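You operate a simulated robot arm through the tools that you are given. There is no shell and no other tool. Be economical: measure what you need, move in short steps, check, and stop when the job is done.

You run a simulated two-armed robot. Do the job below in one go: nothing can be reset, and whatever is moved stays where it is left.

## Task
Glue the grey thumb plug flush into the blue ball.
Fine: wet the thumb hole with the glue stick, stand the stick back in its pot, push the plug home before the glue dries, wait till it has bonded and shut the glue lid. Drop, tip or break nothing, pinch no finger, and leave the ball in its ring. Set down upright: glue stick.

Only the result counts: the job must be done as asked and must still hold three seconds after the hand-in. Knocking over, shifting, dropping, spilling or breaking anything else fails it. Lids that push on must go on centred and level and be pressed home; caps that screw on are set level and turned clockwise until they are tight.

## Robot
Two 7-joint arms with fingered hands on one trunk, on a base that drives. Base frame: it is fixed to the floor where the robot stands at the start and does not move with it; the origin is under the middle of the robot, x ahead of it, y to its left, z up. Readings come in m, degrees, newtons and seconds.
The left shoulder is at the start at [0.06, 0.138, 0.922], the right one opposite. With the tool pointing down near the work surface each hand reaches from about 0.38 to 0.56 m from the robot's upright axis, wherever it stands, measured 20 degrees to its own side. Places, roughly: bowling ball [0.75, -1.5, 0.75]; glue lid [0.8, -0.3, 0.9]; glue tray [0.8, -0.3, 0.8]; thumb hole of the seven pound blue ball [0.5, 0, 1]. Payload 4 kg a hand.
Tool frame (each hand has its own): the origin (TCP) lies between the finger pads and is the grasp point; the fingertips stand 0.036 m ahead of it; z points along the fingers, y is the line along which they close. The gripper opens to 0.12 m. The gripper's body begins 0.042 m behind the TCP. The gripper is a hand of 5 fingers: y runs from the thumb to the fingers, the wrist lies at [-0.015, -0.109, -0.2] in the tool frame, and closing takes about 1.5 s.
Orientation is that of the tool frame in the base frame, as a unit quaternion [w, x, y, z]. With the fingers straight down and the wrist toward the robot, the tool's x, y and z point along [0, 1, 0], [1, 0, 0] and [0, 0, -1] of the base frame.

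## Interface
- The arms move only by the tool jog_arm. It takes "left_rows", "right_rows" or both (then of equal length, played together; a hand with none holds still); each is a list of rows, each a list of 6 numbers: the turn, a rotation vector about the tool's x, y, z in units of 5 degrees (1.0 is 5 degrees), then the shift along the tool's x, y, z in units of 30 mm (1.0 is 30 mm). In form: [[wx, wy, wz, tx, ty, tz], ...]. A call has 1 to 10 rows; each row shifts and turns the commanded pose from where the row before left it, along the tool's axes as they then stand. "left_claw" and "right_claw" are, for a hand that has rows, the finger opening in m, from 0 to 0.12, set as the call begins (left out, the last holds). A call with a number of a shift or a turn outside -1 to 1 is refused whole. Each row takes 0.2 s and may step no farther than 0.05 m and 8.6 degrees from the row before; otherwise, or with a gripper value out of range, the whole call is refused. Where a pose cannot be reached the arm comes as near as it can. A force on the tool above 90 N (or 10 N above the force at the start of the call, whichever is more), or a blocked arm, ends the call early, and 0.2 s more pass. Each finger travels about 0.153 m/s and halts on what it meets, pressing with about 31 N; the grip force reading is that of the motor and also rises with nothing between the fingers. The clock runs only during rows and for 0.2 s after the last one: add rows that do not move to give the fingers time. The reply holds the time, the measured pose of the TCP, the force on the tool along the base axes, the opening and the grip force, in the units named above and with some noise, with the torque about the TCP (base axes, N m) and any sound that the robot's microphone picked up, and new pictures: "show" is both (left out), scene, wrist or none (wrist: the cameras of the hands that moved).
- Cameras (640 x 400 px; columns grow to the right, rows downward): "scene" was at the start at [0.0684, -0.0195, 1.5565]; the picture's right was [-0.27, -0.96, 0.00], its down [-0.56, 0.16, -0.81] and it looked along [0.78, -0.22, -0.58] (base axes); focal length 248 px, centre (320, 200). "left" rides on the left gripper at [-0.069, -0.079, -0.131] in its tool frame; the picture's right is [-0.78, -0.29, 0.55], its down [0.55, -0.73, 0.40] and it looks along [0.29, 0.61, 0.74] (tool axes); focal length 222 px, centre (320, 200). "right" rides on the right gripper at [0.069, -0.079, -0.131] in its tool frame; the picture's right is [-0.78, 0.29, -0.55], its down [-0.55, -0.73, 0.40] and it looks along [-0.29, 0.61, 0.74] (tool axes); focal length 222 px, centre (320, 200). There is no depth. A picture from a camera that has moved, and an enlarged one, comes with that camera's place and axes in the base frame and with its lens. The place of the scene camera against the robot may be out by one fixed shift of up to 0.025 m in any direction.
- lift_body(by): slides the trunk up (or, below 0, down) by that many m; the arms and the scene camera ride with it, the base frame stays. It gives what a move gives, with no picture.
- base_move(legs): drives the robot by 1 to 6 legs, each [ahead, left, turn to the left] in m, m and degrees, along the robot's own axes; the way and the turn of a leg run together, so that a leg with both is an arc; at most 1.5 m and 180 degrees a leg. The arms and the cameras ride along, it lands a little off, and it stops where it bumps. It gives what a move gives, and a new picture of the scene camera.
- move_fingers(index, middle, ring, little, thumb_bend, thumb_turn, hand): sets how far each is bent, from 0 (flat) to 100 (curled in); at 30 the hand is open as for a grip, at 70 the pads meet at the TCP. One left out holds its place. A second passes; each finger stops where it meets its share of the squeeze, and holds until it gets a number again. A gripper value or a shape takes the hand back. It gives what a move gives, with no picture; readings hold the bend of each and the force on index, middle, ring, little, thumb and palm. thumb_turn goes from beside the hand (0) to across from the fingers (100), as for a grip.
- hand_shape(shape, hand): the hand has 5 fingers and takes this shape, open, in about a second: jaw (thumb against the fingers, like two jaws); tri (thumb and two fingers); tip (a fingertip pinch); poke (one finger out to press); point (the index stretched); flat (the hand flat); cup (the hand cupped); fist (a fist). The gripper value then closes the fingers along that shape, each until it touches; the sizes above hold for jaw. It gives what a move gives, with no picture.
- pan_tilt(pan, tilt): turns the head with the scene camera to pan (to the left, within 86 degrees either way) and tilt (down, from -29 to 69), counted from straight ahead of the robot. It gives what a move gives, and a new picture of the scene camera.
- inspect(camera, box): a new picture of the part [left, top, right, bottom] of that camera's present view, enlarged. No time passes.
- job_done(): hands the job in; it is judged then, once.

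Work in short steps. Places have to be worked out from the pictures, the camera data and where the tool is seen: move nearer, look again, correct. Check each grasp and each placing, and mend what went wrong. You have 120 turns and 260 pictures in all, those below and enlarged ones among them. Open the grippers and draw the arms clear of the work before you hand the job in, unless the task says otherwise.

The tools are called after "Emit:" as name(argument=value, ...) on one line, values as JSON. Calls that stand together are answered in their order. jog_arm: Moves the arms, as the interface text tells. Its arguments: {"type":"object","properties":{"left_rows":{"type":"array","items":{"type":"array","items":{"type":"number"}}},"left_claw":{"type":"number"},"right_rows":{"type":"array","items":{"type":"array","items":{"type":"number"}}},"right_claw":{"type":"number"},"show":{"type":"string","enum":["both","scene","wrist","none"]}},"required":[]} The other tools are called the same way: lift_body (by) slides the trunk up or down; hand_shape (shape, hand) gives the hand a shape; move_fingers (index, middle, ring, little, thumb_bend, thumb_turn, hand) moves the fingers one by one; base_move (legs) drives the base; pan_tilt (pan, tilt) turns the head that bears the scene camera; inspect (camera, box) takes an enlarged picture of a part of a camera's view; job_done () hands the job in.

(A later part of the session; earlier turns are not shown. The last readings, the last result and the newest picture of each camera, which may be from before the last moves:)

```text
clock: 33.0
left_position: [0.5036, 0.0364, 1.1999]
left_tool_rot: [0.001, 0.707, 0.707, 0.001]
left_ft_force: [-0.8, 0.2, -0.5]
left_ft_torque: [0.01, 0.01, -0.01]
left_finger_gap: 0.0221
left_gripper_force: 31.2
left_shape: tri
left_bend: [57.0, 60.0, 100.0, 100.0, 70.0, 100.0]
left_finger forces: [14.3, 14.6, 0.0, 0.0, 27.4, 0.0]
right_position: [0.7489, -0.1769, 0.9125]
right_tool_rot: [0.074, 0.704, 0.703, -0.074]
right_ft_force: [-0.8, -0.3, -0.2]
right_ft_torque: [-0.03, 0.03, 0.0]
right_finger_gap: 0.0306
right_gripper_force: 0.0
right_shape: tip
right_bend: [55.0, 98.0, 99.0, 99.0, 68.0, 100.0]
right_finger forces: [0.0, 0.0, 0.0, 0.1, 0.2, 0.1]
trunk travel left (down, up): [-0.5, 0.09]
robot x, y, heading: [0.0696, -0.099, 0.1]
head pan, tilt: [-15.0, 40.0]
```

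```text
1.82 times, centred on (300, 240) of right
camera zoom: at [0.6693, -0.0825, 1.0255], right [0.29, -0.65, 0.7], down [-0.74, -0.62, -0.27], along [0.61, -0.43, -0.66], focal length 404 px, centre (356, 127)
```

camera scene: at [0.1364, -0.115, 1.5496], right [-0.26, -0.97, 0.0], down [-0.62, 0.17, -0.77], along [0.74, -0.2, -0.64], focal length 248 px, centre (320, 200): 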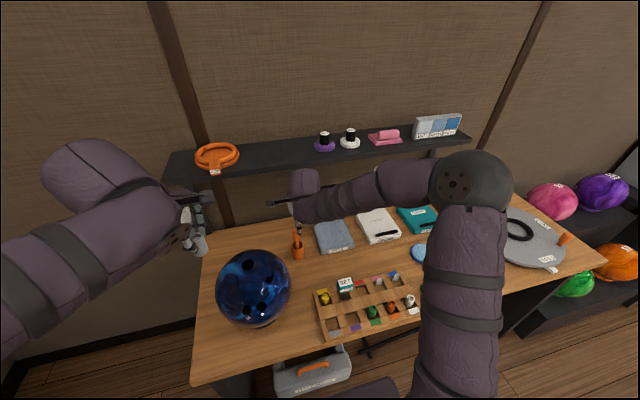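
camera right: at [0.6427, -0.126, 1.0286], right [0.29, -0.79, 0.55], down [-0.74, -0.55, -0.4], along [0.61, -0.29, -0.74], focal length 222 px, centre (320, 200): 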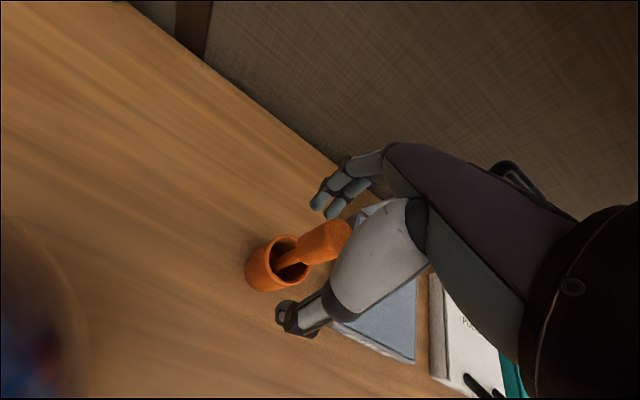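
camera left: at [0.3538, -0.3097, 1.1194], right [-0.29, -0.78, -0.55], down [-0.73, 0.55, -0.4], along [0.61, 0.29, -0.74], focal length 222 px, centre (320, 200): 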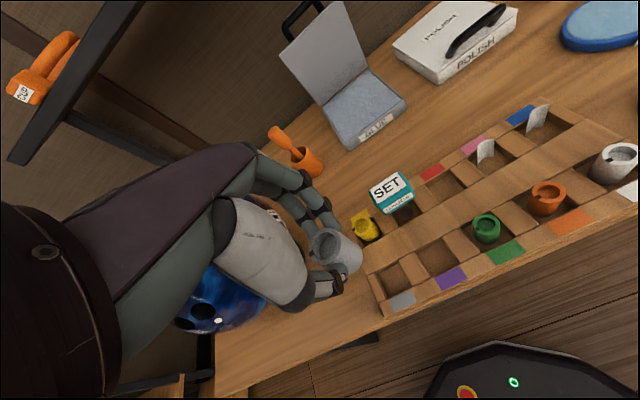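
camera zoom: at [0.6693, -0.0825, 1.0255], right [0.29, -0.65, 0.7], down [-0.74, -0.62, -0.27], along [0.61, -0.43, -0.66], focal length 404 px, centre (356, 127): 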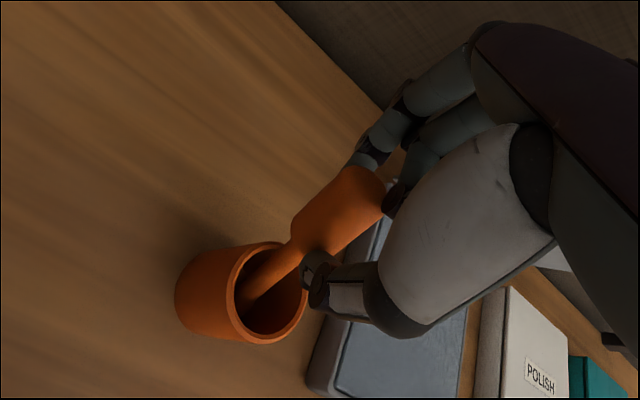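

Thumb and index are about to touch on the knob, in line. Squeeze.

Emit:
jog_arm(right_rows=[[0, 0, 0, 0, 0, 0], [0, 0, 0, 0, 0, 0], [0, 0, 0, 0, 0, 0], [0, 0, 0, 0, 0, 0]], right_claw=0.0, show="none")

Emit:
inspect(camera="right", box=[180, 130, 420, 350])

Emit:
inspect(camera="left", box=[430, 90, 530, 190])

```text
clock: 34.0
left_position: [0.5034, 0.0366, 1.1992]
left_tool_rot: [0.0, 0.707, 0.708, 0.0]
left_ft_force: [-0.8, 0.4, -0.8]
left_ft_torque: [-0.02, -0.01, 0.0]
left_finger_gap: 0.0221
left_gripper_force: 31.3
left_shape: tri
left_bend: [57.0, 60.0, 100.0, 100.0, 70.0, 100.0]
left_finger forces: [14.3, 14.6, 0.0, 0.0, 27.5, 0.1]
right_position: [0.7468, -0.1768, 0.9122]
right_tool_rot: [0.074, 0.703, 0.703, -0.073]
right_ft_force: [-2.7, -1.4, -0.1]
right_ft_torque: [0.01, 0.25, -0.03]
right_finger_gap: 0.0216
right_gripper_force: 31.0
right_shape: tip
right_bend: [61.0, 100.0, 100.0, 100.0, 70.0, 100.0]
right_finger forces: [25.8, 0.0, 0.0, 0.0, 28.2, 0.0]
trunk travel left (down, up): [-0.5, 0.09]
robot x, y, heading: [0.07, -0.0965, 0.1]
head pan, tilt: [-15.0, 40.0]
```

```text
1.82 times, centred on (300, 240) of right
camera zoom: at [0.6691, -0.0827, 1.0256], right [0.29, -0.65, 0.7], down [-0.74, -0.62, -0.27], along [0.61, -0.43, -0.66], focal length 404 px, centre (356, 127)
```

zoom: 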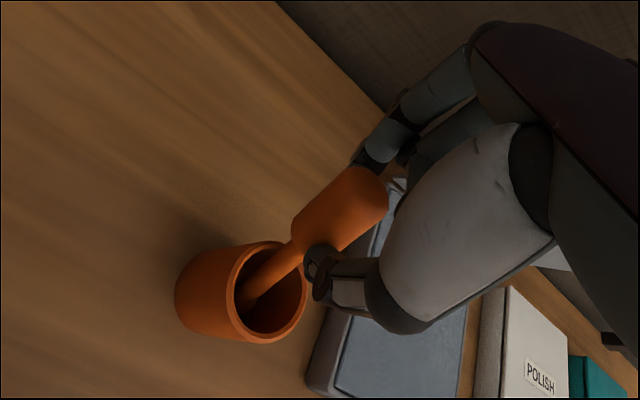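

```text
4.00 times, centred on (480, 140) of left
camera zoom: at [0.4249, -0.0336, 1.3308], right [-0.29, -0.78, -0.55], down [-0.73, 0.55, -0.4], along [0.61, 0.29, -0.74], focal length 888 px, centre (-320, 440)
```

zoom: 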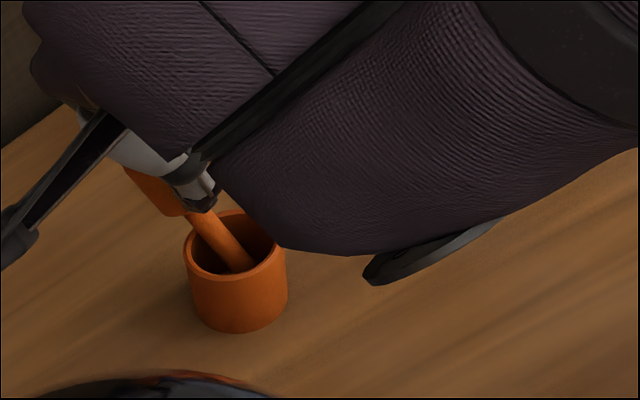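

Solid pinch (26/28 N). I lift slowly along the stick's axis and check the grip.

Emit:
jog_arm(right_rows=[[0, 0, 0, 0, 0.03, -0.2], [0, 0, 0, 0, 0.03, -0.4], [0, 0, 0, 0, 0.03, -0.6], [0, 0, 0, 0, 0, -0.8]], show="none")

Emit:
inspect(camera="right", box=[180, 130, 420, 350])

Emit:
inspect(camera="left", box=[430, 90, 530, 190])

```text
clock: 35.0
left_position: [0.5036, 0.0369, 1.2]
left_tool_rot: [-0.001, 0.707, 0.707, 0.0]
left_ft_force: [0.0, -0.1, -1.0]
left_ft_torque: [0.01, -0.01, 0.0]
left_finger_gap: 0.0222
left_gripper_force: 31.4
left_shape: tri
left_bend: [57.0, 60.0, 100.0, 100.0, 70.0, 100.0]
left_finger forces: [14.2, 14.7, 0.1, 0.0, 27.5, 0.1]
right_position: [0.7508, -0.1645, 0.9704]
right_tool_rot: [0.073, 0.703, 0.704, -0.074]
right_ft_force: [0.5, 1.2, -0.8]
right_ft_torque: [0.01, -0.03, -0.02]
right_finger_gap: 0.0209
right_gripper_force: 31.2
right_shape: tip
right_bend: [61.0, 100.0, 100.0, 100.0, 70.0, 100.0]
right_finger forces: [26.9, 0.1, 0.0, 0.1, 26.0, 0.0]
trunk travel left (down, up): [-0.5, 0.09]
robot x, y, heading: [0.07, -0.0954, 0.2]
head pan, tilt: [-15.0, 40.0]
```

```text
1.82 times, centred on (300, 240) of right
camera zoom: at [0.6729, -0.069, 1.0849], right [0.29, -0.65, 0.7], down [-0.74, -0.62, -0.28], along [0.61, -0.43, -0.66], focal length 404 px, centre (356, 127)
```

zoom: 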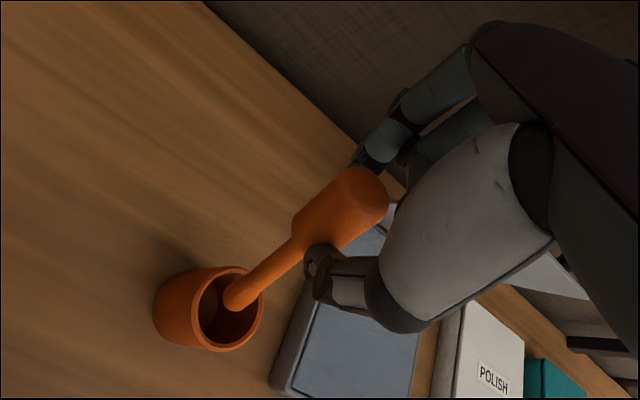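

```text
4.00 times, centred on (480, 140) of left
camera zoom: at [0.4249, -0.0333, 1.3308], right [-0.29, -0.78, -0.55], down [-0.73, 0.55, -0.4], along [0.61, 0.29, -0.74], focal length 888 px, centre (-320, 440)
```

zoom: 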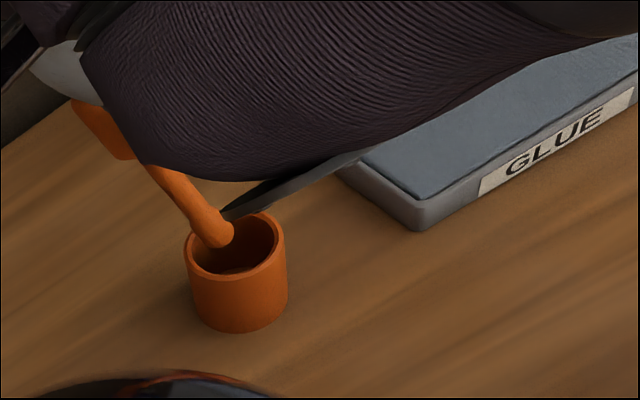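

The stick is out and firmly held; in the hand it points ~20° toward the thumb side. I lift further and turn the hand (roll +12°, pitch −20°) to bring the stick vertical.

Emit:
jog_arm(right_rows=[[0, 0, 0, 0, 0, -0.8], [0, 0, 0, 0, -0.2, -0.8], [-0.8, 0.48, 0, 0, -0.2, -0.2], [-0.8, 0.48, 0, 0, -0.2, 0], [-0.8, 0.48, 0, 0, -0.2, 0], [-0.8, 0.48, 0, 0, -0.2, 0], [-0.8, 0.48, 0, 0, -0.2, 0], [0, 0, 0, 0, 0, 0]], show="both")

Emit:
inspect(camera="scene", box=[250, 180, 370, 280])

Emit:
inspect(camera="left", box=[430, 60, 590, 190])

```text
clock: 36.8
left_position: [0.5039, 0.0379, 1.1995]
left_tool_rot: [0.0, 0.707, 0.707, 0.0]
left_ft_force: [-0.5, 0.2, -0.2]
left_ft_torque: [0.0, 0.01, 0.01]
left_finger_gap: 0.022
left_gripper_force: 31.2
left_shape: tri
left_bend: [57.0, 60.0, 100.0, 100.0, 70.0, 100.0]
left_finger forces: [14.3, 14.6, 0.1, 0.0, 27.5, 0.0]
right_position: [0.7148, -0.1525, 1.0206]
right_tool_rot: [0.121, 0.684, 0.709, 0.124]
right_ft_force: [-0.4, 0.9, -0.7]
right_ft_torque: [0.01, -0.03, -0.01]
right_finger_gap: 0.021
right_gripper_force: 31.0
right_shape: tip
right_bend: [61.0, 100.0, 100.0, 100.0, 70.0, 100.0]
right_finger forces: [26.6, 0.0, 0.0, 0.1, 26.0, 0.0]
trunk travel left (down, up): [-0.5, 0.09]
robot x, y, heading: [0.0732, -0.0981, -0.4]
head pan, tilt: [-15.0, 40.0]
camera scene: at [0.1357, -0.115, 1.5496], right [-0.26, -0.97, 0.0], down [-0.62, 0.17, -0.77], along [0.74, -0.2, -0.64], focal length 248 px, centre (320, 200)
camera right: at [0.5942, -0.0883, 1.1158], right [0.12, -0.78, 0.62], down [-0.54, -0.57, -0.62], along [0.84, -0.26, -0.48], focal length 222 px, centre (320, 200)
```

scene: 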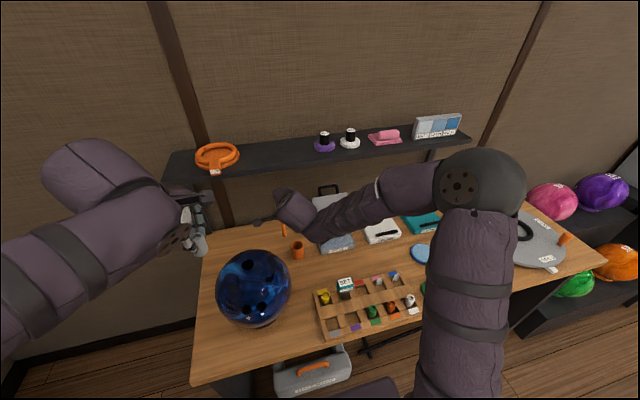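
right: 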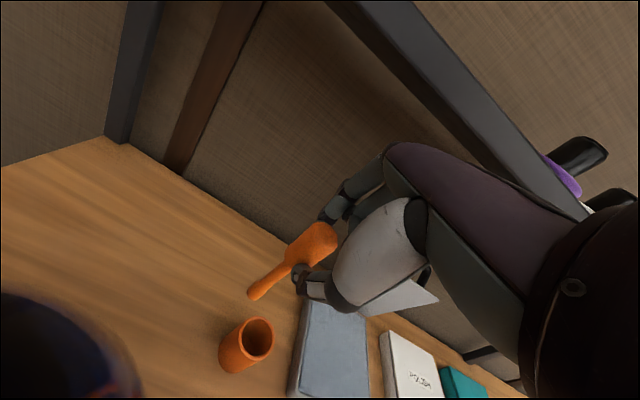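

```text
4.00 times, centred on (310, 230) of scene
camera zoom: at [0.1357, -0.115, 1.5496], right [-0.26, -0.97, 0.0], down [-0.62, 0.17, -0.77], along [0.74, -0.2, -0.64], focal length 993 px, centre (360, 80)
```

zoom: 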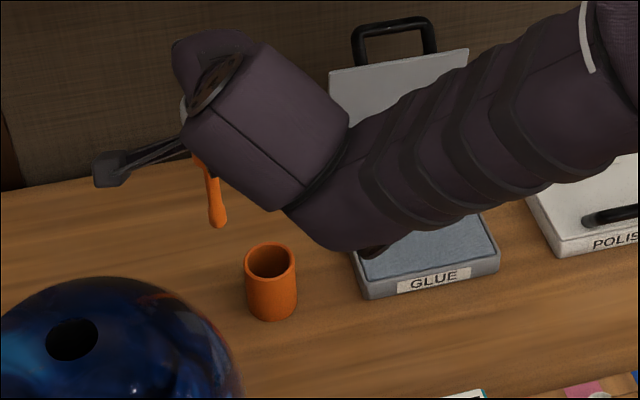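

```text
3.08 times, centred on (510, 125) of left
camera zoom: at [0.4252, -0.0333, 1.3307], right [-0.29, -0.78, -0.55], down [-0.73, 0.55, -0.4], along [0.61, 0.29, -0.74], focal length 684 px, centre (-265, 431)
```

zoom: 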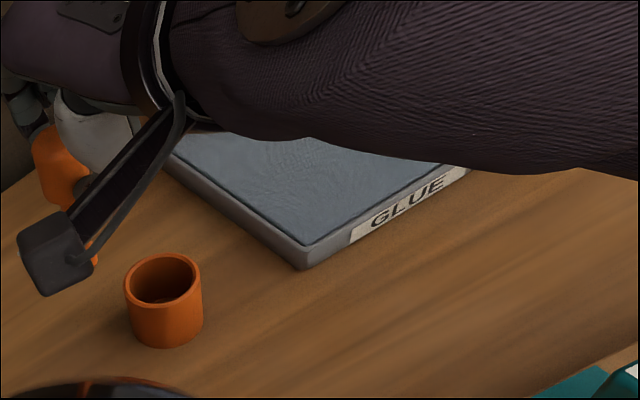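

Stick is now vertical; tip at ≈(0.724,-0.151,0.903). Tray pad spans x 0.70–0.85, y −0.28…−0.415. I carry the tip over the pad's front part (0.745,-0.33).

Emit:
jog_arm(right_rows=[[0, 0, 0, -0.99, -0.03, 0.29], [0, 0, 0, -0.99, -0.03, 0.29], [0, 0, 0, -0.99, -0.03, 0.29], [0, 0, 0, -0.99, -0.03, 0.29], [0, 0, 0, -0.99, -0.03, 0.29], [0, 0, 0, -0.99, -0.03, 0.29]], show="wrist")

Emit:
inspect(camera="right", box=[200, 180, 400, 380])

Emit:
inspect(camera="scene", box=[290, 190, 390, 280])

```text
clock: 38.2
left_position: [0.5052, 0.0355, 1.1991]
left_tool_rot: [-0.001, 0.707, 0.707, 0.0]
left_ft_force: [0.6, 0.0, -0.7]
left_ft_torque: [0.04, 0.04, -0.01]
left_finger_gap: 0.022
left_gripper_force: 31.3
left_shape: tri
left_bend: [57.0, 60.0, 100.0, 100.0, 70.0, 100.0]
left_finger forces: [14.2, 14.5, 0.0, 0.0, 27.4, 0.0]
right_position: [0.7328, -0.3347, 0.9712]
right_tool_rot: [0.122, 0.684, 0.709, 0.123]
right_ft_force: [0.4, -0.2, -0.7]
right_ft_torque: [-0.01, 0.0, 0.0]
right_finger_gap: 0.021
right_gripper_force: 30.8
right_shape: tip
right_bend: [61.0, 100.0, 100.0, 100.0, 70.0, 100.0]
right_finger forces: [26.6, 0.0, 0.1, 0.0, 26.1, 0.0]
trunk travel left (down, up): [-0.5, 0.09]
robot x, y, heading: [0.069, -0.0972, 0.1]
head pan, tilt: [-15.0, 40.0]
camera right: at [0.613, -0.268, 1.0666], right [0.11, -0.78, 0.62], down [-0.54, -0.57, -0.62], along [0.84, -0.26, -0.48], focal length 222 px, centre (320, 200)
```

right: 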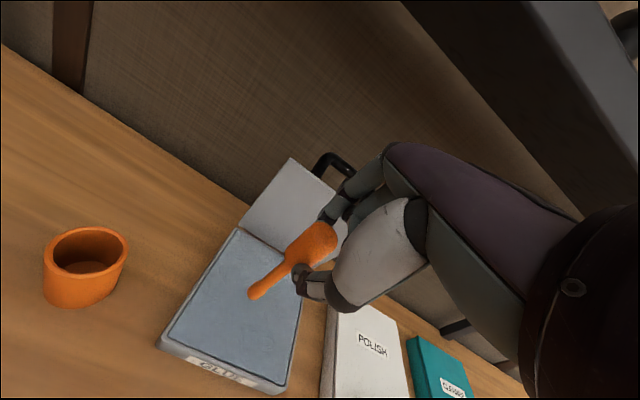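

```text
2.00 times, centred on (300, 280) of right
camera zoom: at [0.613, -0.268, 1.0666], right [0.11, -0.78, 0.62], down [-0.54, -0.57, -0.62], along [0.84, -0.26, -0.48], focal length 444 px, centre (360, 40)
```

zoom: 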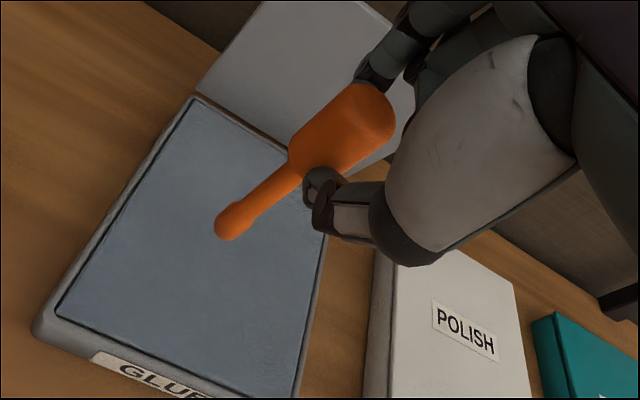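

```text
4.44 times, centred on (340, 235) of scene
camera zoom: at [0.1358, -0.1162, 1.5497], right [-0.26, -0.97, 0.0], down [-0.62, 0.17, -0.77], along [0.74, -0.2, -0.64], focal length 1103 px, centre (231, 44)
```

zoom: 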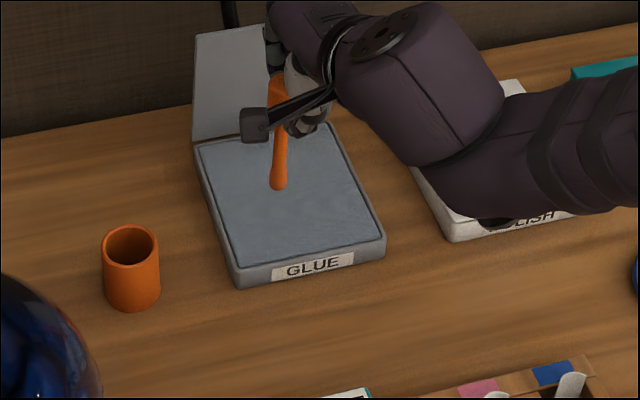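

Tip is over the pad, ~60 mm above. I lower straight down in steps.

Emit:
jog_arm(right_rows=[[0, 0, 0, 0, -0.27, 0.75], [0, 0, 0, 0, -0.23, 0.63], [0, 0, 0, 0, -0.06, 0.16], [0, 0, 0, 0, 0, 0]], show="none")

Emit:
inspect(camera="right", box=[220, 240, 320, 340])

```text
clock: 39.2
left_position: [0.503, 0.0369, 1.2013]
left_tool_rot: [0.001, 0.707, 0.707, 0.001]
left_ft_force: [-0.2, 0.5, -1.4]
left_ft_torque: [-0.01, 0.01, 0.03]
left_finger_gap: 0.0223
left_gripper_force: 30.8
left_shape: tri
left_bend: [57.0, 60.0, 100.0, 100.0, 70.0, 100.0]
left_finger forces: [14.3, 14.7, 0.0, 0.0, 27.5, 0.1]
right_position: [0.7333, -0.3309, 0.924]
right_tool_rot: [0.124, 0.683, 0.709, 0.124]
right_ft_force: [0.0, -0.4, 27.3]
right_ft_torque: [0.08, -0.59, 0.05]
right_finger_gap: 0.0309
right_gripper_force: 30.6
right_shape: tip
right_bend: [49.0, 99.0, 100.0, 100.0, 79.0, 100.0]
right_finger forces: [25.6, 4.1, 0.1, 0.1, 27.0, 0.0]
trunk travel left (down, up): [-0.5, 0.09]
robot x, y, heading: [0.0732, -0.0962, -0.1]
head pan, tilt: [-15.0, 40.0]
```

```text
4.00 times, centred on (270, 290) of right
camera zoom: at [0.6118, -0.2661, 1.019], right [0.11, -0.78, 0.62], down [-0.53, -0.57, -0.62], along [0.84, -0.26, -0.48], focal length 888 px, centre (520, -160)
```

zoom: 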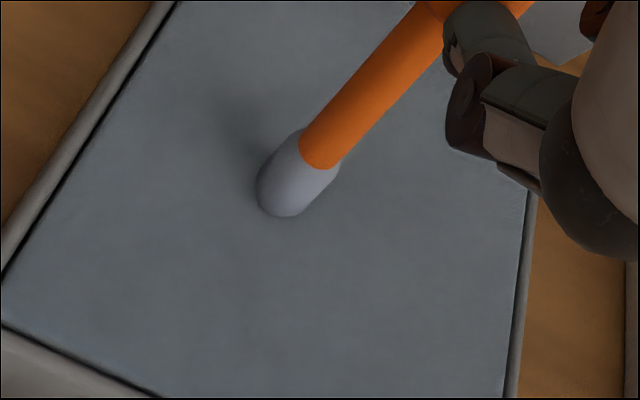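

The tip is wetted (grey coating), but it touched sooner than expected and pushed up in the grip. I lift off and check the hold.

Emit:
jog_arm(right_rows=[[0, 0, 0, 0, 0.06, -0.16], [0, 0, 0, 0, 0.12, -0.32], [0, 0, 0, 0, 0.23, -0.63], [0, 0, 0, 0, 0.23, -0.63], [0, 0, 0, 0, 0, 0]], show="none")

Emit:
inspect(camera="right", box=[200, 180, 400, 380])

Emit:
inspect(camera="scene", box=[290, 190, 390, 280])

```text
clock: 40.4
left_position: [0.5057, 0.038, 1.1998]
left_tool_rot: [0.0, 0.707, 0.707, 0.001]
left_ft_force: [-0.5, 0.5, -1.1]
left_ft_torque: [-0.02, 0.05, 0.0]
left_finger_gap: 0.0225
left_gripper_force: 31.4
left_shape: tri
left_bend: [57.0, 60.0, 100.0, 100.0, 70.0, 100.0]
left_finger forces: [14.3, 14.7, 0.0, 0.0, 27.5, 0.0]
right_position: [0.7348, -0.3311, 0.9756]
right_tool_rot: [0.121, 0.684, 0.709, 0.122]
right_ft_force: [0.7, -0.8, -1.1]
right_ft_torque: [0.0, 0.0, -0.01]
right_finger_gap: 0.0244
right_gripper_force: 31.2
right_shape: tip
right_bend: [54.0, 100.0, 100.0, 100.0, 75.0, 100.0]
right_finger forces: [24.3, 0.0, 0.1, 0.0, 24.7, 0.0]
trunk travel left (down, up): [-0.5, 0.09]
robot x, y, heading: [0.0686, -0.0989, -0.0]
head pan, tilt: [-15.0, 40.0]
```

```text
2.00 times, centred on (300, 280) of right
camera zoom: at [0.6131, -0.2655, 1.0716], right [0.12, -0.78, 0.62], down [-0.54, -0.57, -0.62], along [0.84, -0.26, -0.48], focal length 444 px, centre (360, 40)
```

zoom: 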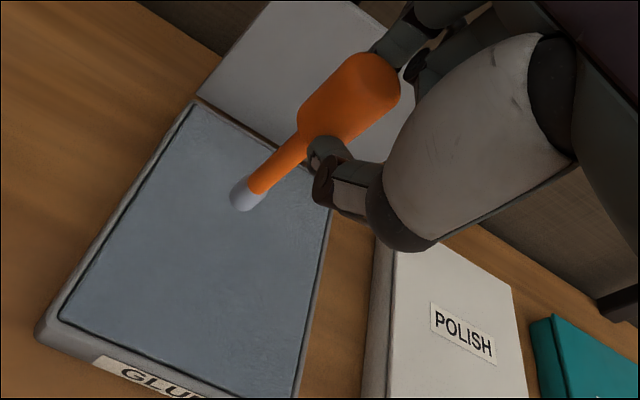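

```text
4.44 times, centred on (340, 235) of scene
camera zoom: at [0.1358, -0.1154, 1.5496], right [-0.26, -0.97, 0.0], down [-0.62, 0.17, -0.77], along [0.74, -0.2, -0.64], focal length 1103 px, centre (231, 44)
```

zoom: 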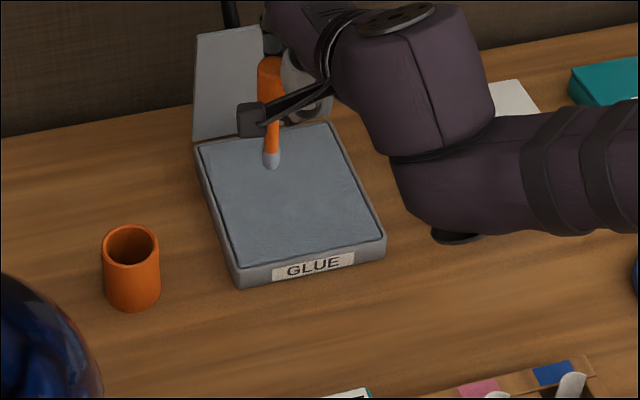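

Grip is still firm and the tip is coated; the tip is now ≈(+0.025,0,−0.109) from the TCP. I lift it and move the left hand aside to make room over the ball.

Emit:
jog_arm(right_rows=[[0, 0, 0, 0.02, -0.35, -0.98], [0, 0, 0, 0.02, -0.35, -0.98], [0, 0, 0, 0.02, -0.35, -0.98], [0, 0, 0, 0.02, -0.35, -0.98], [0, 0, 0, 0.02, -0.35, -0.98], [0, 0, 0, 0.02, -0.35, -0.98]], left_rows=[[0, 0, 0, 0.8, 0, 0], [0, 0, 0, 0.8, 0, 0], [0, 0, 0, 0.8, 0, 0], [0, 0, 0, 0.8, 0, 0], [0, 0, 0, 0.8, 0, 0], [0, 0, 0, 0.8, 0, 0]], show="none")

Emit:
jog_arm(right_rows=[[0, 0, 0, 0.99, -0.22, -0.17], [0, 0, 0, 0.99, -0.22, -0.17], [0, 0, 0, 0.99, -0.22, -0.17], [0, 0, 0, 0.99, -0.22, -0.17], [0, 0, 0, 0.99, -0.22, -0.17], [0, 0, 0, 0.99, -0.22, -0.17], [0, 0, 0, 0.99, -0.22, -0.17], [0, 0, 0, 0.99, -0.22, -0.17], [0, 0, 0, 0.99, -0.22, -0.17], [0, 0, 0, 0.99, -0.22, -0.17]], show="both")

Emit:
inspect(camera="right", box=[160, 200, 400, 400])

Emit:
inspect(camera="left", box=[380, 100, 640, 300])

```text
clock: 41.8
left_position: [0.5033, 0.1804, 1.2009]
left_tool_rot: [0.001, 0.708, 0.707, 0.0]
left_ft_force: [-0.4, -0.2, 0.3]
left_ft_torque: [-0.01, 0.03, 0.01]
left_finger_gap: 0.022
left_gripper_force: 30.8
left_shape: tri
left_bend: [57.0, 60.0, 100.0, 100.0, 70.0, 100.0]
left_finger forces: [14.3, 14.7, 0.0, 0.1, 27.5, 0.1]
right_position: [0.6147, -0.3311, 1.122]
right_tool_rot: [0.121, 0.684, 0.709, 0.122]
right_ft_force: [0.4, -0.1, 1.0]
right_ft_torque: [0.0, 0.01, 0.01]
right_finger_gap: 0.0239
right_gripper_force: 30.2
right_shape: tip
right_bend: [54.0, 100.0, 100.0, 100.0, 75.0, 100.0]
right_finger forces: [24.3, 0.0, 0.1, 0.0, 24.8, 0.0]
trunk travel left (down, up): [-0.5, 0.09]
robot x, y, heading: [0.0704, -0.0997, -0.1]
head pan, tilt: [-15.0, 40.0]
```

```text
clock: 44.0
left_position: [0.5051, 0.1801, 1.2001]
left_tool_rot: [0.0, 0.707, 0.707, 0.0]
left_ft_force: [1.0, 0.3, -0.5]
left_ft_torque: [-0.01, 0.0, 0.0]
left_finger_gap: 0.0222
left_gripper_force: 31.2
left_shape: tri
left_bend: [57.0, 60.0, 100.0, 100.0, 70.0, 100.0]
left_finger forces: [14.3, 14.7, 0.0, 0.0, 27.4, 0.0]
right_position: [0.5245, -0.0368, 1.1456]
right_tool_rot: [0.122, 0.684, 0.709, 0.122]
right_ft_force: [-0.3, 0.2, -0.4]
right_ft_torque: [-0.02, 0.0, -0.02]
right_finger_gap: 0.0237
right_gripper_force: 31.3
right_shape: tip
right_bend: [55.0, 100.0, 100.0, 100.0, 75.0, 100.0]
right_finger forces: [24.4, 0.1, 0.0, 0.0, 24.8, 0.0]
trunk travel left (down, up): [-0.5, 0.09]
robot x, y, heading: [0.0708, -0.0989, -0.4]
head pan, tilt: [-15.0, 40.0]
camera scene: at [0.1357, -0.1144, 1.5496], right [-0.26, -0.97, 0.0], down [-0.62, 0.17, -0.77], along [0.74, -0.2, -0.64], focal length 248 px, centre (320, 200)
camera right: at [0.4041, 0.0287, 1.2412], right [0.11, -0.78, 0.62], down [-0.54, -0.57, -0.62], along [0.84, -0.26, -0.48], focal length 222 px, centre (320, 200)
```

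scene: 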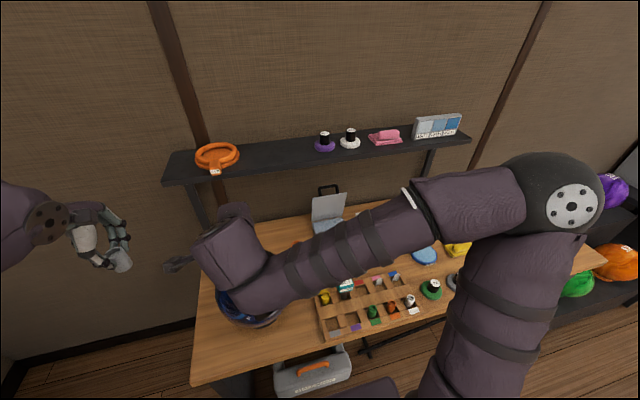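
right: 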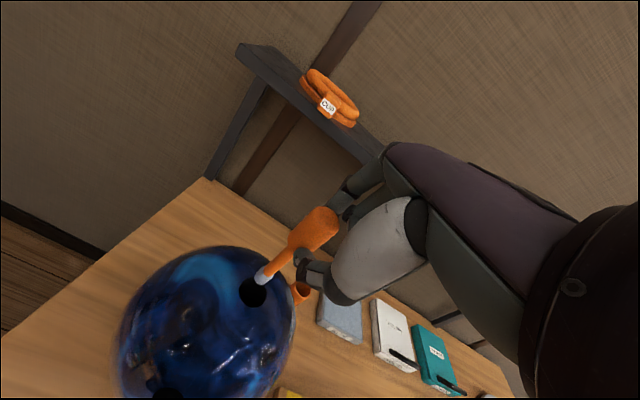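

```text
2.00 times, centred on (280, 300) of right
camera zoom: at [0.4041, 0.0287, 1.2412], right [0.11, -0.78, 0.62], down [-0.54, -0.57, -0.62], along [0.84, -0.26, -0.48], focal length 444 px, centre (400, 0)
```

zoom: 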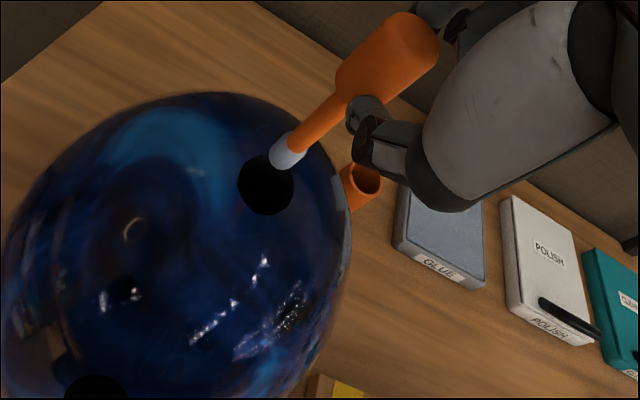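

```text
2.00 times, centred on (510, 200) of left
camera zoom: at [0.4251, 0.1107, 1.3311], right [-0.29, -0.78, -0.55], down [-0.73, 0.55, -0.4], along [0.61, 0.29, -0.74], focal length 444 px, centre (-60, 200)
```

zoom: 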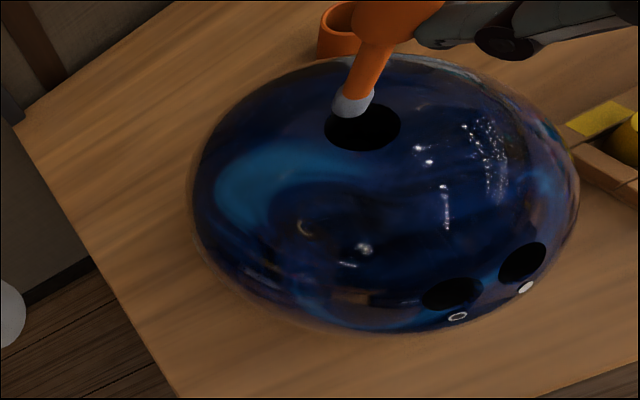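

Tip is over the hole: tip (0.555,-0.033,1.026), hole (0.553,-0.039). I shift −4 mm in y and go down ~30 mm into the hole.

Emit:
jog_arm(right_rows=[[0, 0, 0, -0.15, -0.1, 0], [0, 0, 0, 0, -0.32, 0.88], [0, 0, 0, 0, -0.32, 0.88], [0, 0, 0, 0, 0, 0]], show="none")

Emit:
inspect(camera="right", box=[160, 200, 400, 400])

Emit:
inspect(camera="left", box=[470, 90, 600, 190])

```text
clock: 45.0
left_position: [0.5035, 0.1806, 1.2005]
left_tool_rot: [0.0, 0.707, 0.707, 0.0]
left_ft_force: [0.4, -0.2, -0.4]
left_ft_torque: [0.0, 0.0, 0.01]
left_finger_gap: 0.0223
left_gripper_force: 31.3
left_shape: tri
left_bend: [57.0, 60.0, 100.0, 100.0, 70.0, 100.0]
left_finger forces: [14.2, 14.7, 0.0, 0.0, 27.5, 0.0]
right_position: [0.5225, -0.0417, 1.0901]
right_tool_rot: [0.122, 0.684, 0.709, 0.123]
right_ft_force: [0.5, -0.4, -0.2]
right_ft_torque: [0.0, 0.01, 0.0]
right_finger_gap: 0.0238
right_gripper_force: 31.0
right_shape: tip
right_bend: [55.0, 100.0, 100.0, 100.0, 74.0, 100.0]
right_finger forces: [24.4, 0.0, 0.0, 0.0, 24.8, 0.1]
trunk travel left (down, up): [-0.5, 0.09]
robot x, y, heading: [0.0704, -0.0958, -0.1]
head pan, tilt: [-15.0, 40.0]
```

```text
2.00 times, centred on (280, 300) of right
camera zoom: at [0.402, 0.0232, 1.1848], right [0.11, -0.78, 0.62], down [-0.54, -0.57, -0.62], along [0.84, -0.26, -0.48], focal length 444 px, centre (400, 0)
```

zoom: 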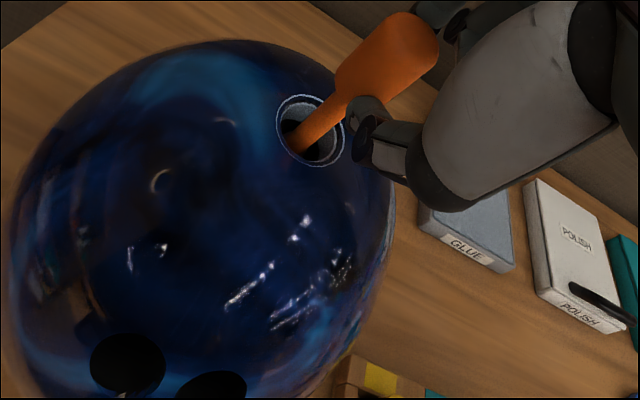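

```text
4.00 times, centred on (535, 140) of left
camera zoom: at [0.4249, 0.1099, 1.3313], right [-0.29, -0.78, -0.55], down [-0.73, 0.55, -0.4], along [0.61, 0.29, -0.74], focal length 888 px, centre (-540, 440)
```

zoom: 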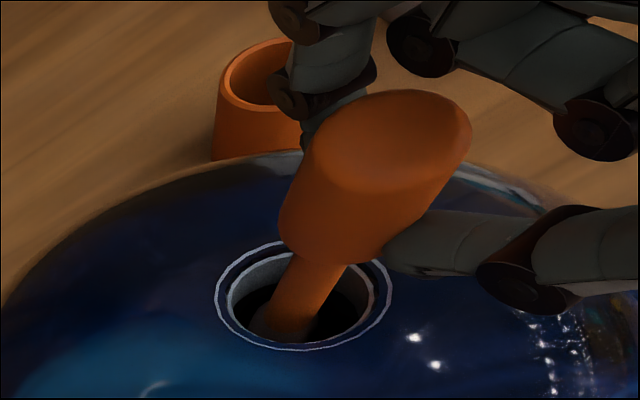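

The hole is wet now (grey lining). While no time passes I measure the plug's tilt in the left hand.

Emit:
inspect(camera="scene", box=[80, 210, 160, 290])

Emit:
inspect(camera="left", box=[300, 215, 370, 285])

```text
5.00 times, centred on (120, 250) of scene
camera zoom: at [0.1356, -0.1153, 1.5497], right [-0.26, -0.97, 0.0], down [-0.62, 0.17, -0.77], along [0.74, -0.2, -0.64], focal length 1241 px, centre (1320, -50)
```

zoom: 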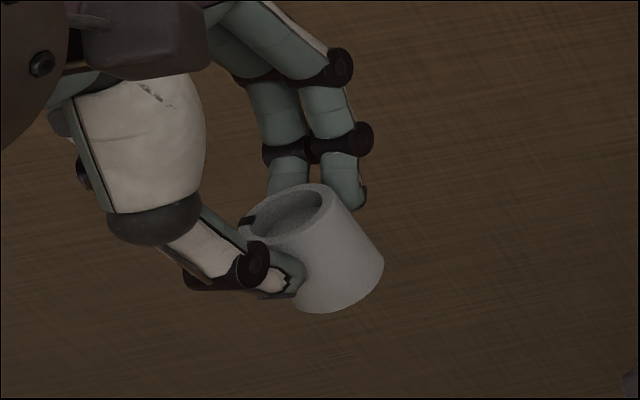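

```text
5.71 times, centred on (335, 250) of left
camera zoom: at [0.4249, 0.1099, 1.3313], right [-0.29, -0.78, -0.55], down [-0.73, 0.55, -0.4], along [0.61, 0.29, -0.74], focal length 1269 px, centre (234, -86)
```

zoom: 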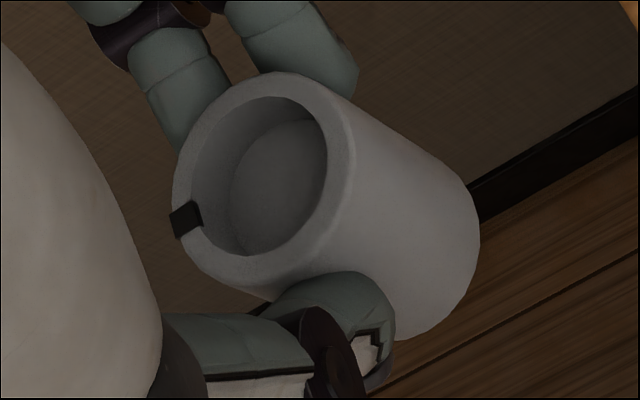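

Plug sits vertical in the left hand: axis ≈ TCP (+2 mm), top ≈19 mm and bottom ≈65 mm ahead of TCP. I pull the stick out, take the right hand aside and bring the left hand over the hole.

Emit:
jog_arm(right_rows=[[0, 0, 0, 0, 0.32, -0.9], [0, 0, 0, 0, 0.32, -0.9], [0, 0, 0, 0, 0.3, -0.9], [0, 0, 0, -0.99, 0, 0], [0, 0, 0, -0.99, 0, 0], [0, 0, 0, -0.99, 0, 0], [0, 0, 0, -0.99, 0, 0], [0, 0, 0, -0.99, 0, 0], [0, 0, 0, -0.99, 0, 0], [0, 0, 0, -0.99, 0, 0]], left_rows=[[0, 0, 0, 0, 0.4, 0], [0, 0, 0, 0, 0.4, 0], [0, 0, 0, 0, 0.4, 0], [0, 0, 0, -0.8, 0.37, 0], [0, 0, 0, -0.99, 0, 0.3], [0, 0, 0, -0.99, 0, 0.5], [0, 0, 0, -0.99, 0, 0.5], [0, 0, 0, -0.99, 0, 0.6], [0, 0, 0, -0.99, 0, 0.6], [0, 0, 0, -0.99, 0, 0.6]], show="both")

Emit:
inspect(camera="left", box=[260, 160, 460, 360])

```text
clock: 47.2
left_position: [0.5502, -0.0219, 1.1078]
left_tool_rot: [0.001, 0.707, 0.707, 0.001]
left_ft_force: [-0.8, -0.4, -1.9]
left_ft_torque: [0.04, -0.04, 0.0]
left_finger_gap: 0.0219
left_gripper_force: 31.4
left_shape: tri
left_bend: [57.0, 60.0, 100.0, 100.0, 70.0, 100.0]
left_finger forces: [15.1, 14.2, 0.1, 0.0, 27.5, 0.0]
right_position: [0.5285, -0.2509, 1.1732]
right_tool_rot: [0.12, 0.684, 0.709, 0.122]
right_ft_force: [0.6, 0.5, -0.1]
right_ft_torque: [-0.01, -0.03, 0.04]
right_finger_gap: 0.0234
right_gripper_force: 30.5
right_shape: tip
right_bend: [55.0, 100.0, 100.0, 100.0, 74.0, 100.0]
right_finger forces: [24.5, 0.0, 0.1, 0.0, 24.7, 0.1]
trunk travel left (down, up): [-0.5, 0.09]
robot x, y, heading: [0.0697, -0.0996, -0.0]
head pan, tilt: [-15.0, 40.0]
camera scene: at [0.1359, -0.1161, 1.5496], right [-0.26, -0.97, 0.0], down [-0.62, 0.17, -0.77], along [0.74, -0.2, -0.64], focal length 248 px, centre (320, 200)
camera right: at [0.4075, -0.1859, 1.2686], right [0.12, -0.78, 0.62], down [-0.54, -0.57, -0.62], along [0.84, -0.26, -0.48], focal length 222 px, centre (320, 200)
camera left: at [0.4717, -0.0925, 1.238], right [-0.29, -0.78, -0.55], down [-0.73, 0.55, -0.4], along [0.61, 0.29, -0.74], focal length 222 px, centre (320, 200)
```

scene: 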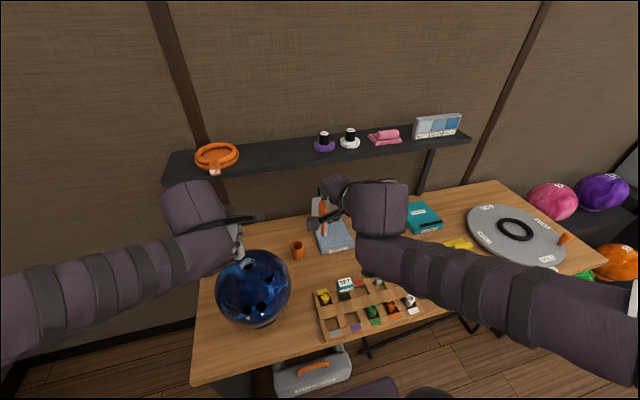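
right: 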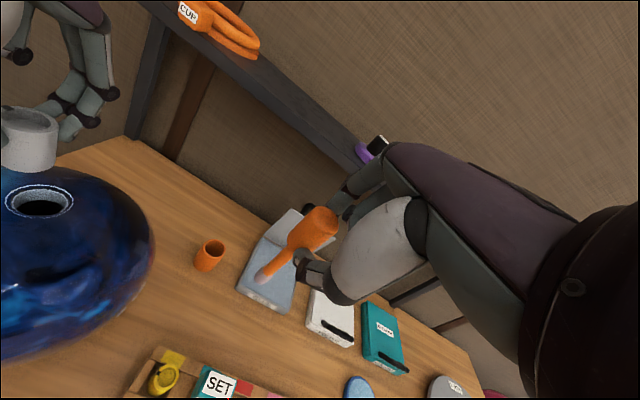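
left: 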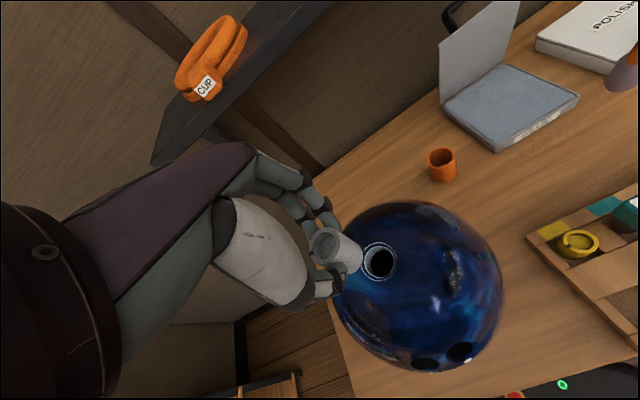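

```text
2.00 times, centred on (360, 260) of left
camera zoom: at [0.4717, -0.0925, 1.238], right [-0.29, -0.78, -0.55], down [-0.73, 0.55, -0.4], along [0.61, 0.29, -0.74], focal length 444 px, centre (240, 80)
```

zoom: 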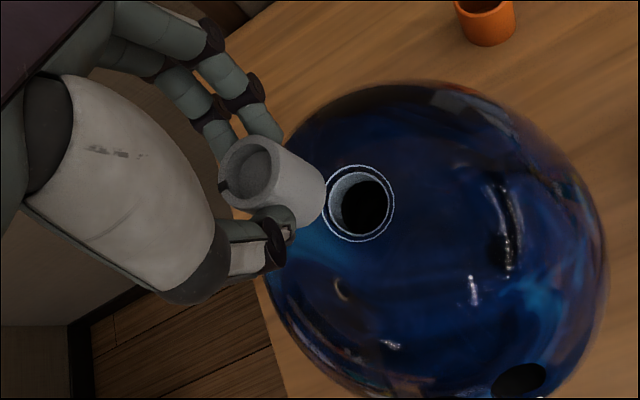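

Both wrist cameras see hole and plug. Hole relative to the left hand: 14 mm to −y. I align and lower to just above the hole, then compare in both views.

Emit:
jog_arm(left_rows=[[0, 0, 0, -0.5, -0.04, 0.3], [0, 0, 0, 0, 0, 0.7], [0, 0, 0, 0, 0, 0]], show="none")

Emit:
inspect(camera="left", box=[300, 210, 400, 310])

Emit:
inspect(camera="right", box=[0, 100, 100, 240])

```text
clock: 48.0
left_position: [0.5489, -0.038, 1.0763]
left_tool_rot: [0.001, 0.708, 0.707, 0.002]
left_ft_force: [0.5, 0.1, -0.5]
left_ft_torque: [0.01, 0.05, 0.03]
left_finger_gap: 0.0218
left_gripper_force: 31.2
left_shape: tri
left_bend: [57.0, 60.0, 100.0, 100.0, 70.0, 100.0]
left_finger forces: [15.1, 14.2, 0.0, 0.0, 27.5, 0.0]
right_position: [0.5288, -0.2511, 1.1735]
right_tool_rot: [0.122, 0.684, 0.709, 0.123]
right_ft_force: [0.2, -0.5, 0.2]
right_ft_torque: [0.01, -0.01, -0.01]
right_finger_gap: 0.0237
right_gripper_force: 31.3
right_shape: tip
right_bend: [55.0, 100.0, 100.0, 100.0, 74.0, 100.0]
right_finger forces: [24.4, 0.0, 0.0, 0.0, 24.8, 0.0]
trunk travel left (down, up): [-0.5, 0.09]
robot x, y, heading: [0.0665, -0.0964, 0.2]
head pan, tilt: [-15.0, 40.0]
```

```text
4.00 times, centred on (350, 260) of left
camera zoom: at [0.4701, -0.1079, 1.2072], right [-0.29, -0.78, -0.55], down [-0.73, 0.55, -0.4], along [0.61, 0.29, -0.74], focal length 888 px, centre (200, -40)
```

zoom: 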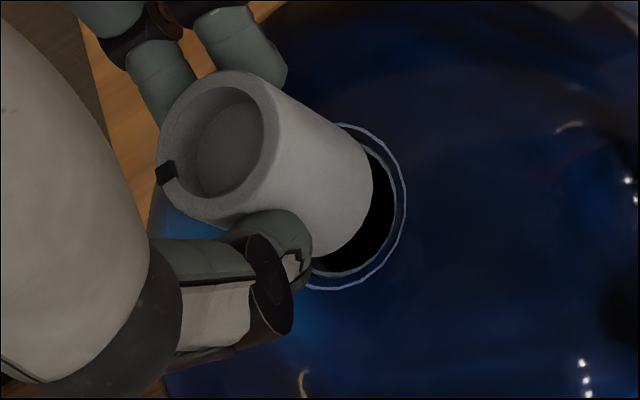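

```text
2.86 times, centred on (50, 170) of right
camera zoom: at [0.4072, -0.1851, 1.269], right [0.12, -0.78, 0.62], down [-0.54, -0.57, -0.62], along [0.84, -0.26, -0.48], focal length 635 px, centre (1091, 286)
```

zoom: 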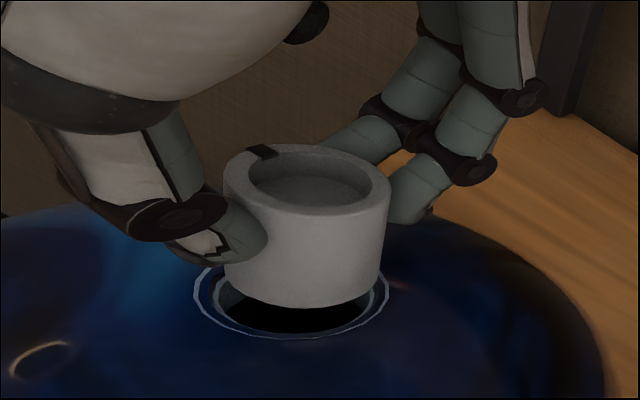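

Very close: the plug hovers ~10 mm above the rim, a few mm off. I zoom further for exact ring and plug edges.

Emit:
inspect(camera="left", box=[335, 235, 405, 290])

Emit:
inspect(camera="right", box=[26, 175, 66, 225])

```text
7.27 times, centred on (370, 262) of left
camera zoom: at [0.4701, -0.1079, 1.2072], right [-0.29, -0.78, -0.55], down [-0.73, 0.55, -0.4], along [0.61, 0.29, -0.74], focal length 1615 px, centre (-44, -254)
```

zoom: 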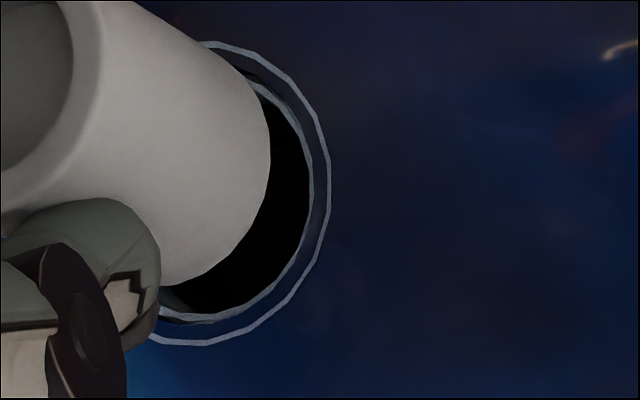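

```text
8.00 times, centred on (46, 200) of right
camera zoom: at [0.4072, -0.1851, 1.269], right [0.12, -0.78, 0.62], down [-0.54, -0.57, -0.62], along [0.84, -0.26, -0.48], focal length 1777 px, centre (2512, 200)
```

zoom: 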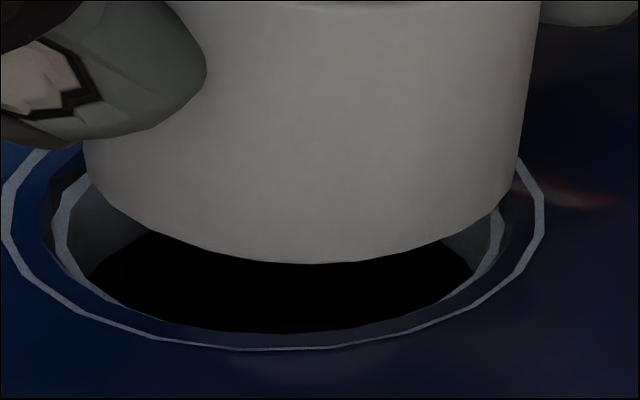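

Solving both views: the plug must move −1.6 mm in x and +0.8 mm in y, rim ≈12 mm below. I correct and lower 17 mm gently.

Emit:
jog_arm(left_rows=[[0, 0, 0, 0.027, -0.053, 0], [0, 0, 0, 0, 0, 0.2], [0, 0, 0, 0, 0, 0.2], [0, 0, 0, 0, 0, 0.17]], show="none")

Emit:
inspect(camera="left", box=[335, 235, 405, 290])

Emit:
inspect(camera="right", box=[16, 155, 76, 225])

```text
clock: 49.0
left_position: [0.548, -0.0376, 1.0592]
left_tool_rot: [0.001, 0.707, 0.707, 0.001]
left_ft_force: [-1.0, 0.4, 0.3]
left_ft_torque: [0.02, -0.01, 0.04]
left_finger_gap: 0.0223
left_gripper_force: 31.3
left_shape: tri
left_bend: [57.0, 60.0, 100.0, 100.0, 70.0, 100.0]
left_finger forces: [15.3, 14.2, 0.1, 0.0, 27.4, 0.1]
right_position: [0.5284, -0.25, 1.1732]
right_tool_rot: [0.12, 0.683, 0.71, 0.122]
right_ft_force: [-0.3, 0.4, -0.2]
right_ft_torque: [-0.01, 0.03, -0.04]
right_finger_gap: 0.0234
right_gripper_force: 30.8
right_shape: tip
right_bend: [55.0, 100.0, 100.0, 100.0, 74.0, 100.0]
right_finger forces: [24.5, 0.0, 0.0, 0.0, 24.8, 0.0]
trunk travel left (down, up): [-0.5, 0.09]
robot x, y, heading: [0.0715, -0.0983, -0.2]
head pan, tilt: [-15.0, 40.0]
```

```text
7.27 times, centred on (370, 262) of left
camera zoom: at [0.4693, -0.1069, 1.1902], right [-0.29, -0.78, -0.55], down [-0.73, 0.55, -0.4], along [0.61, 0.29, -0.74], focal length 1615 px, centre (-44, -254)
```

zoom: 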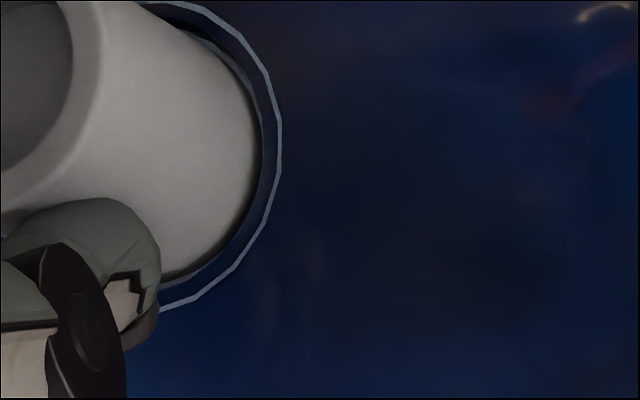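

```text
5.71 times, centred on (46, 190) of right
camera zoom: at [0.4074, -0.1849, 1.2689], right [0.12, -0.78, 0.62], down [-0.54, -0.57, -0.62], along [0.84, -0.26, -0.48], focal length 1269 px, centre (1886, 257)
```

zoom: 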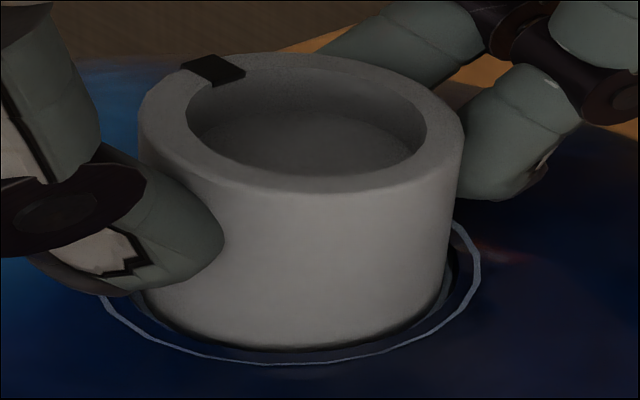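

It slips in without contact force. I lower 12 mm more.

Emit:
jog_arm(left_rows=[[0, 0, 0, 0, 0, 0.15], [0, 0, 0, 0, 0, 0.15], [0, 0, 0, 0, 0, 0.1]], show="none")

Emit:
inspect(camera="right", box=[6, 145, 86, 235])

```text
clock: 49.8
left_position: [0.5483, -0.0345, 1.0486]
left_tool_rot: [0.0, 0.706, 0.708, 0.0]
left_ft_force: [0.4, 0.5, -0.9]
left_ft_torque: [-0.02, -0.01, 0.01]
left_finger_gap: 0.0221
left_gripper_force: 31.0
left_shape: tri
left_bend: [57.0, 60.0, 100.0, 100.0, 70.0, 100.0]
left_finger forces: [15.2, 14.3, 0.0, 0.0, 27.3, 0.0]
right_position: [0.5288, -0.2517, 1.1745]
right_tool_rot: [0.122, 0.684, 0.709, 0.122]
right_ft_force: [-0.2, -0.3, -0.5]
right_ft_torque: [0.03, 0.04, -0.02]
right_finger_gap: 0.0235
right_gripper_force: 30.7
right_shape: tip
right_bend: [55.0, 100.0, 100.0, 100.0, 74.0, 100.0]
right_finger forces: [24.5, 0.0, 0.0, 0.0, 24.8, 0.0]
trunk travel left (down, up): [-0.5, 0.09]
robot x, y, heading: [0.0707, -0.0979, -0.0]
head pan, tilt: [-15.0, 40.0]
```

```text
4.44 times, centred on (46, 190) of right
camera zoom: at [0.4073, -0.1849, 1.2689], right [0.12, -0.78, 0.62], down [-0.54, -0.57, -0.62], along [0.84, -0.26, -0.48], focal length 987 px, centre (1538, 244)
```

zoom: 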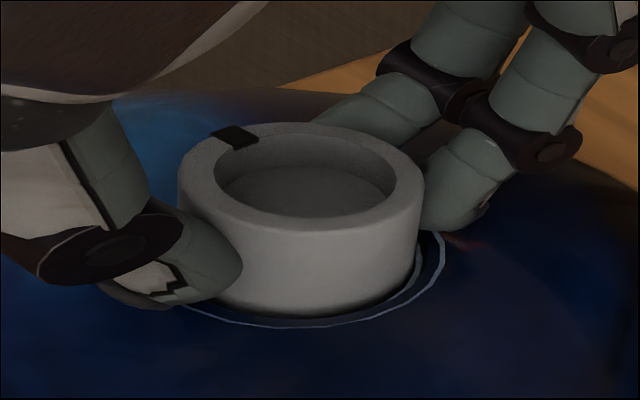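

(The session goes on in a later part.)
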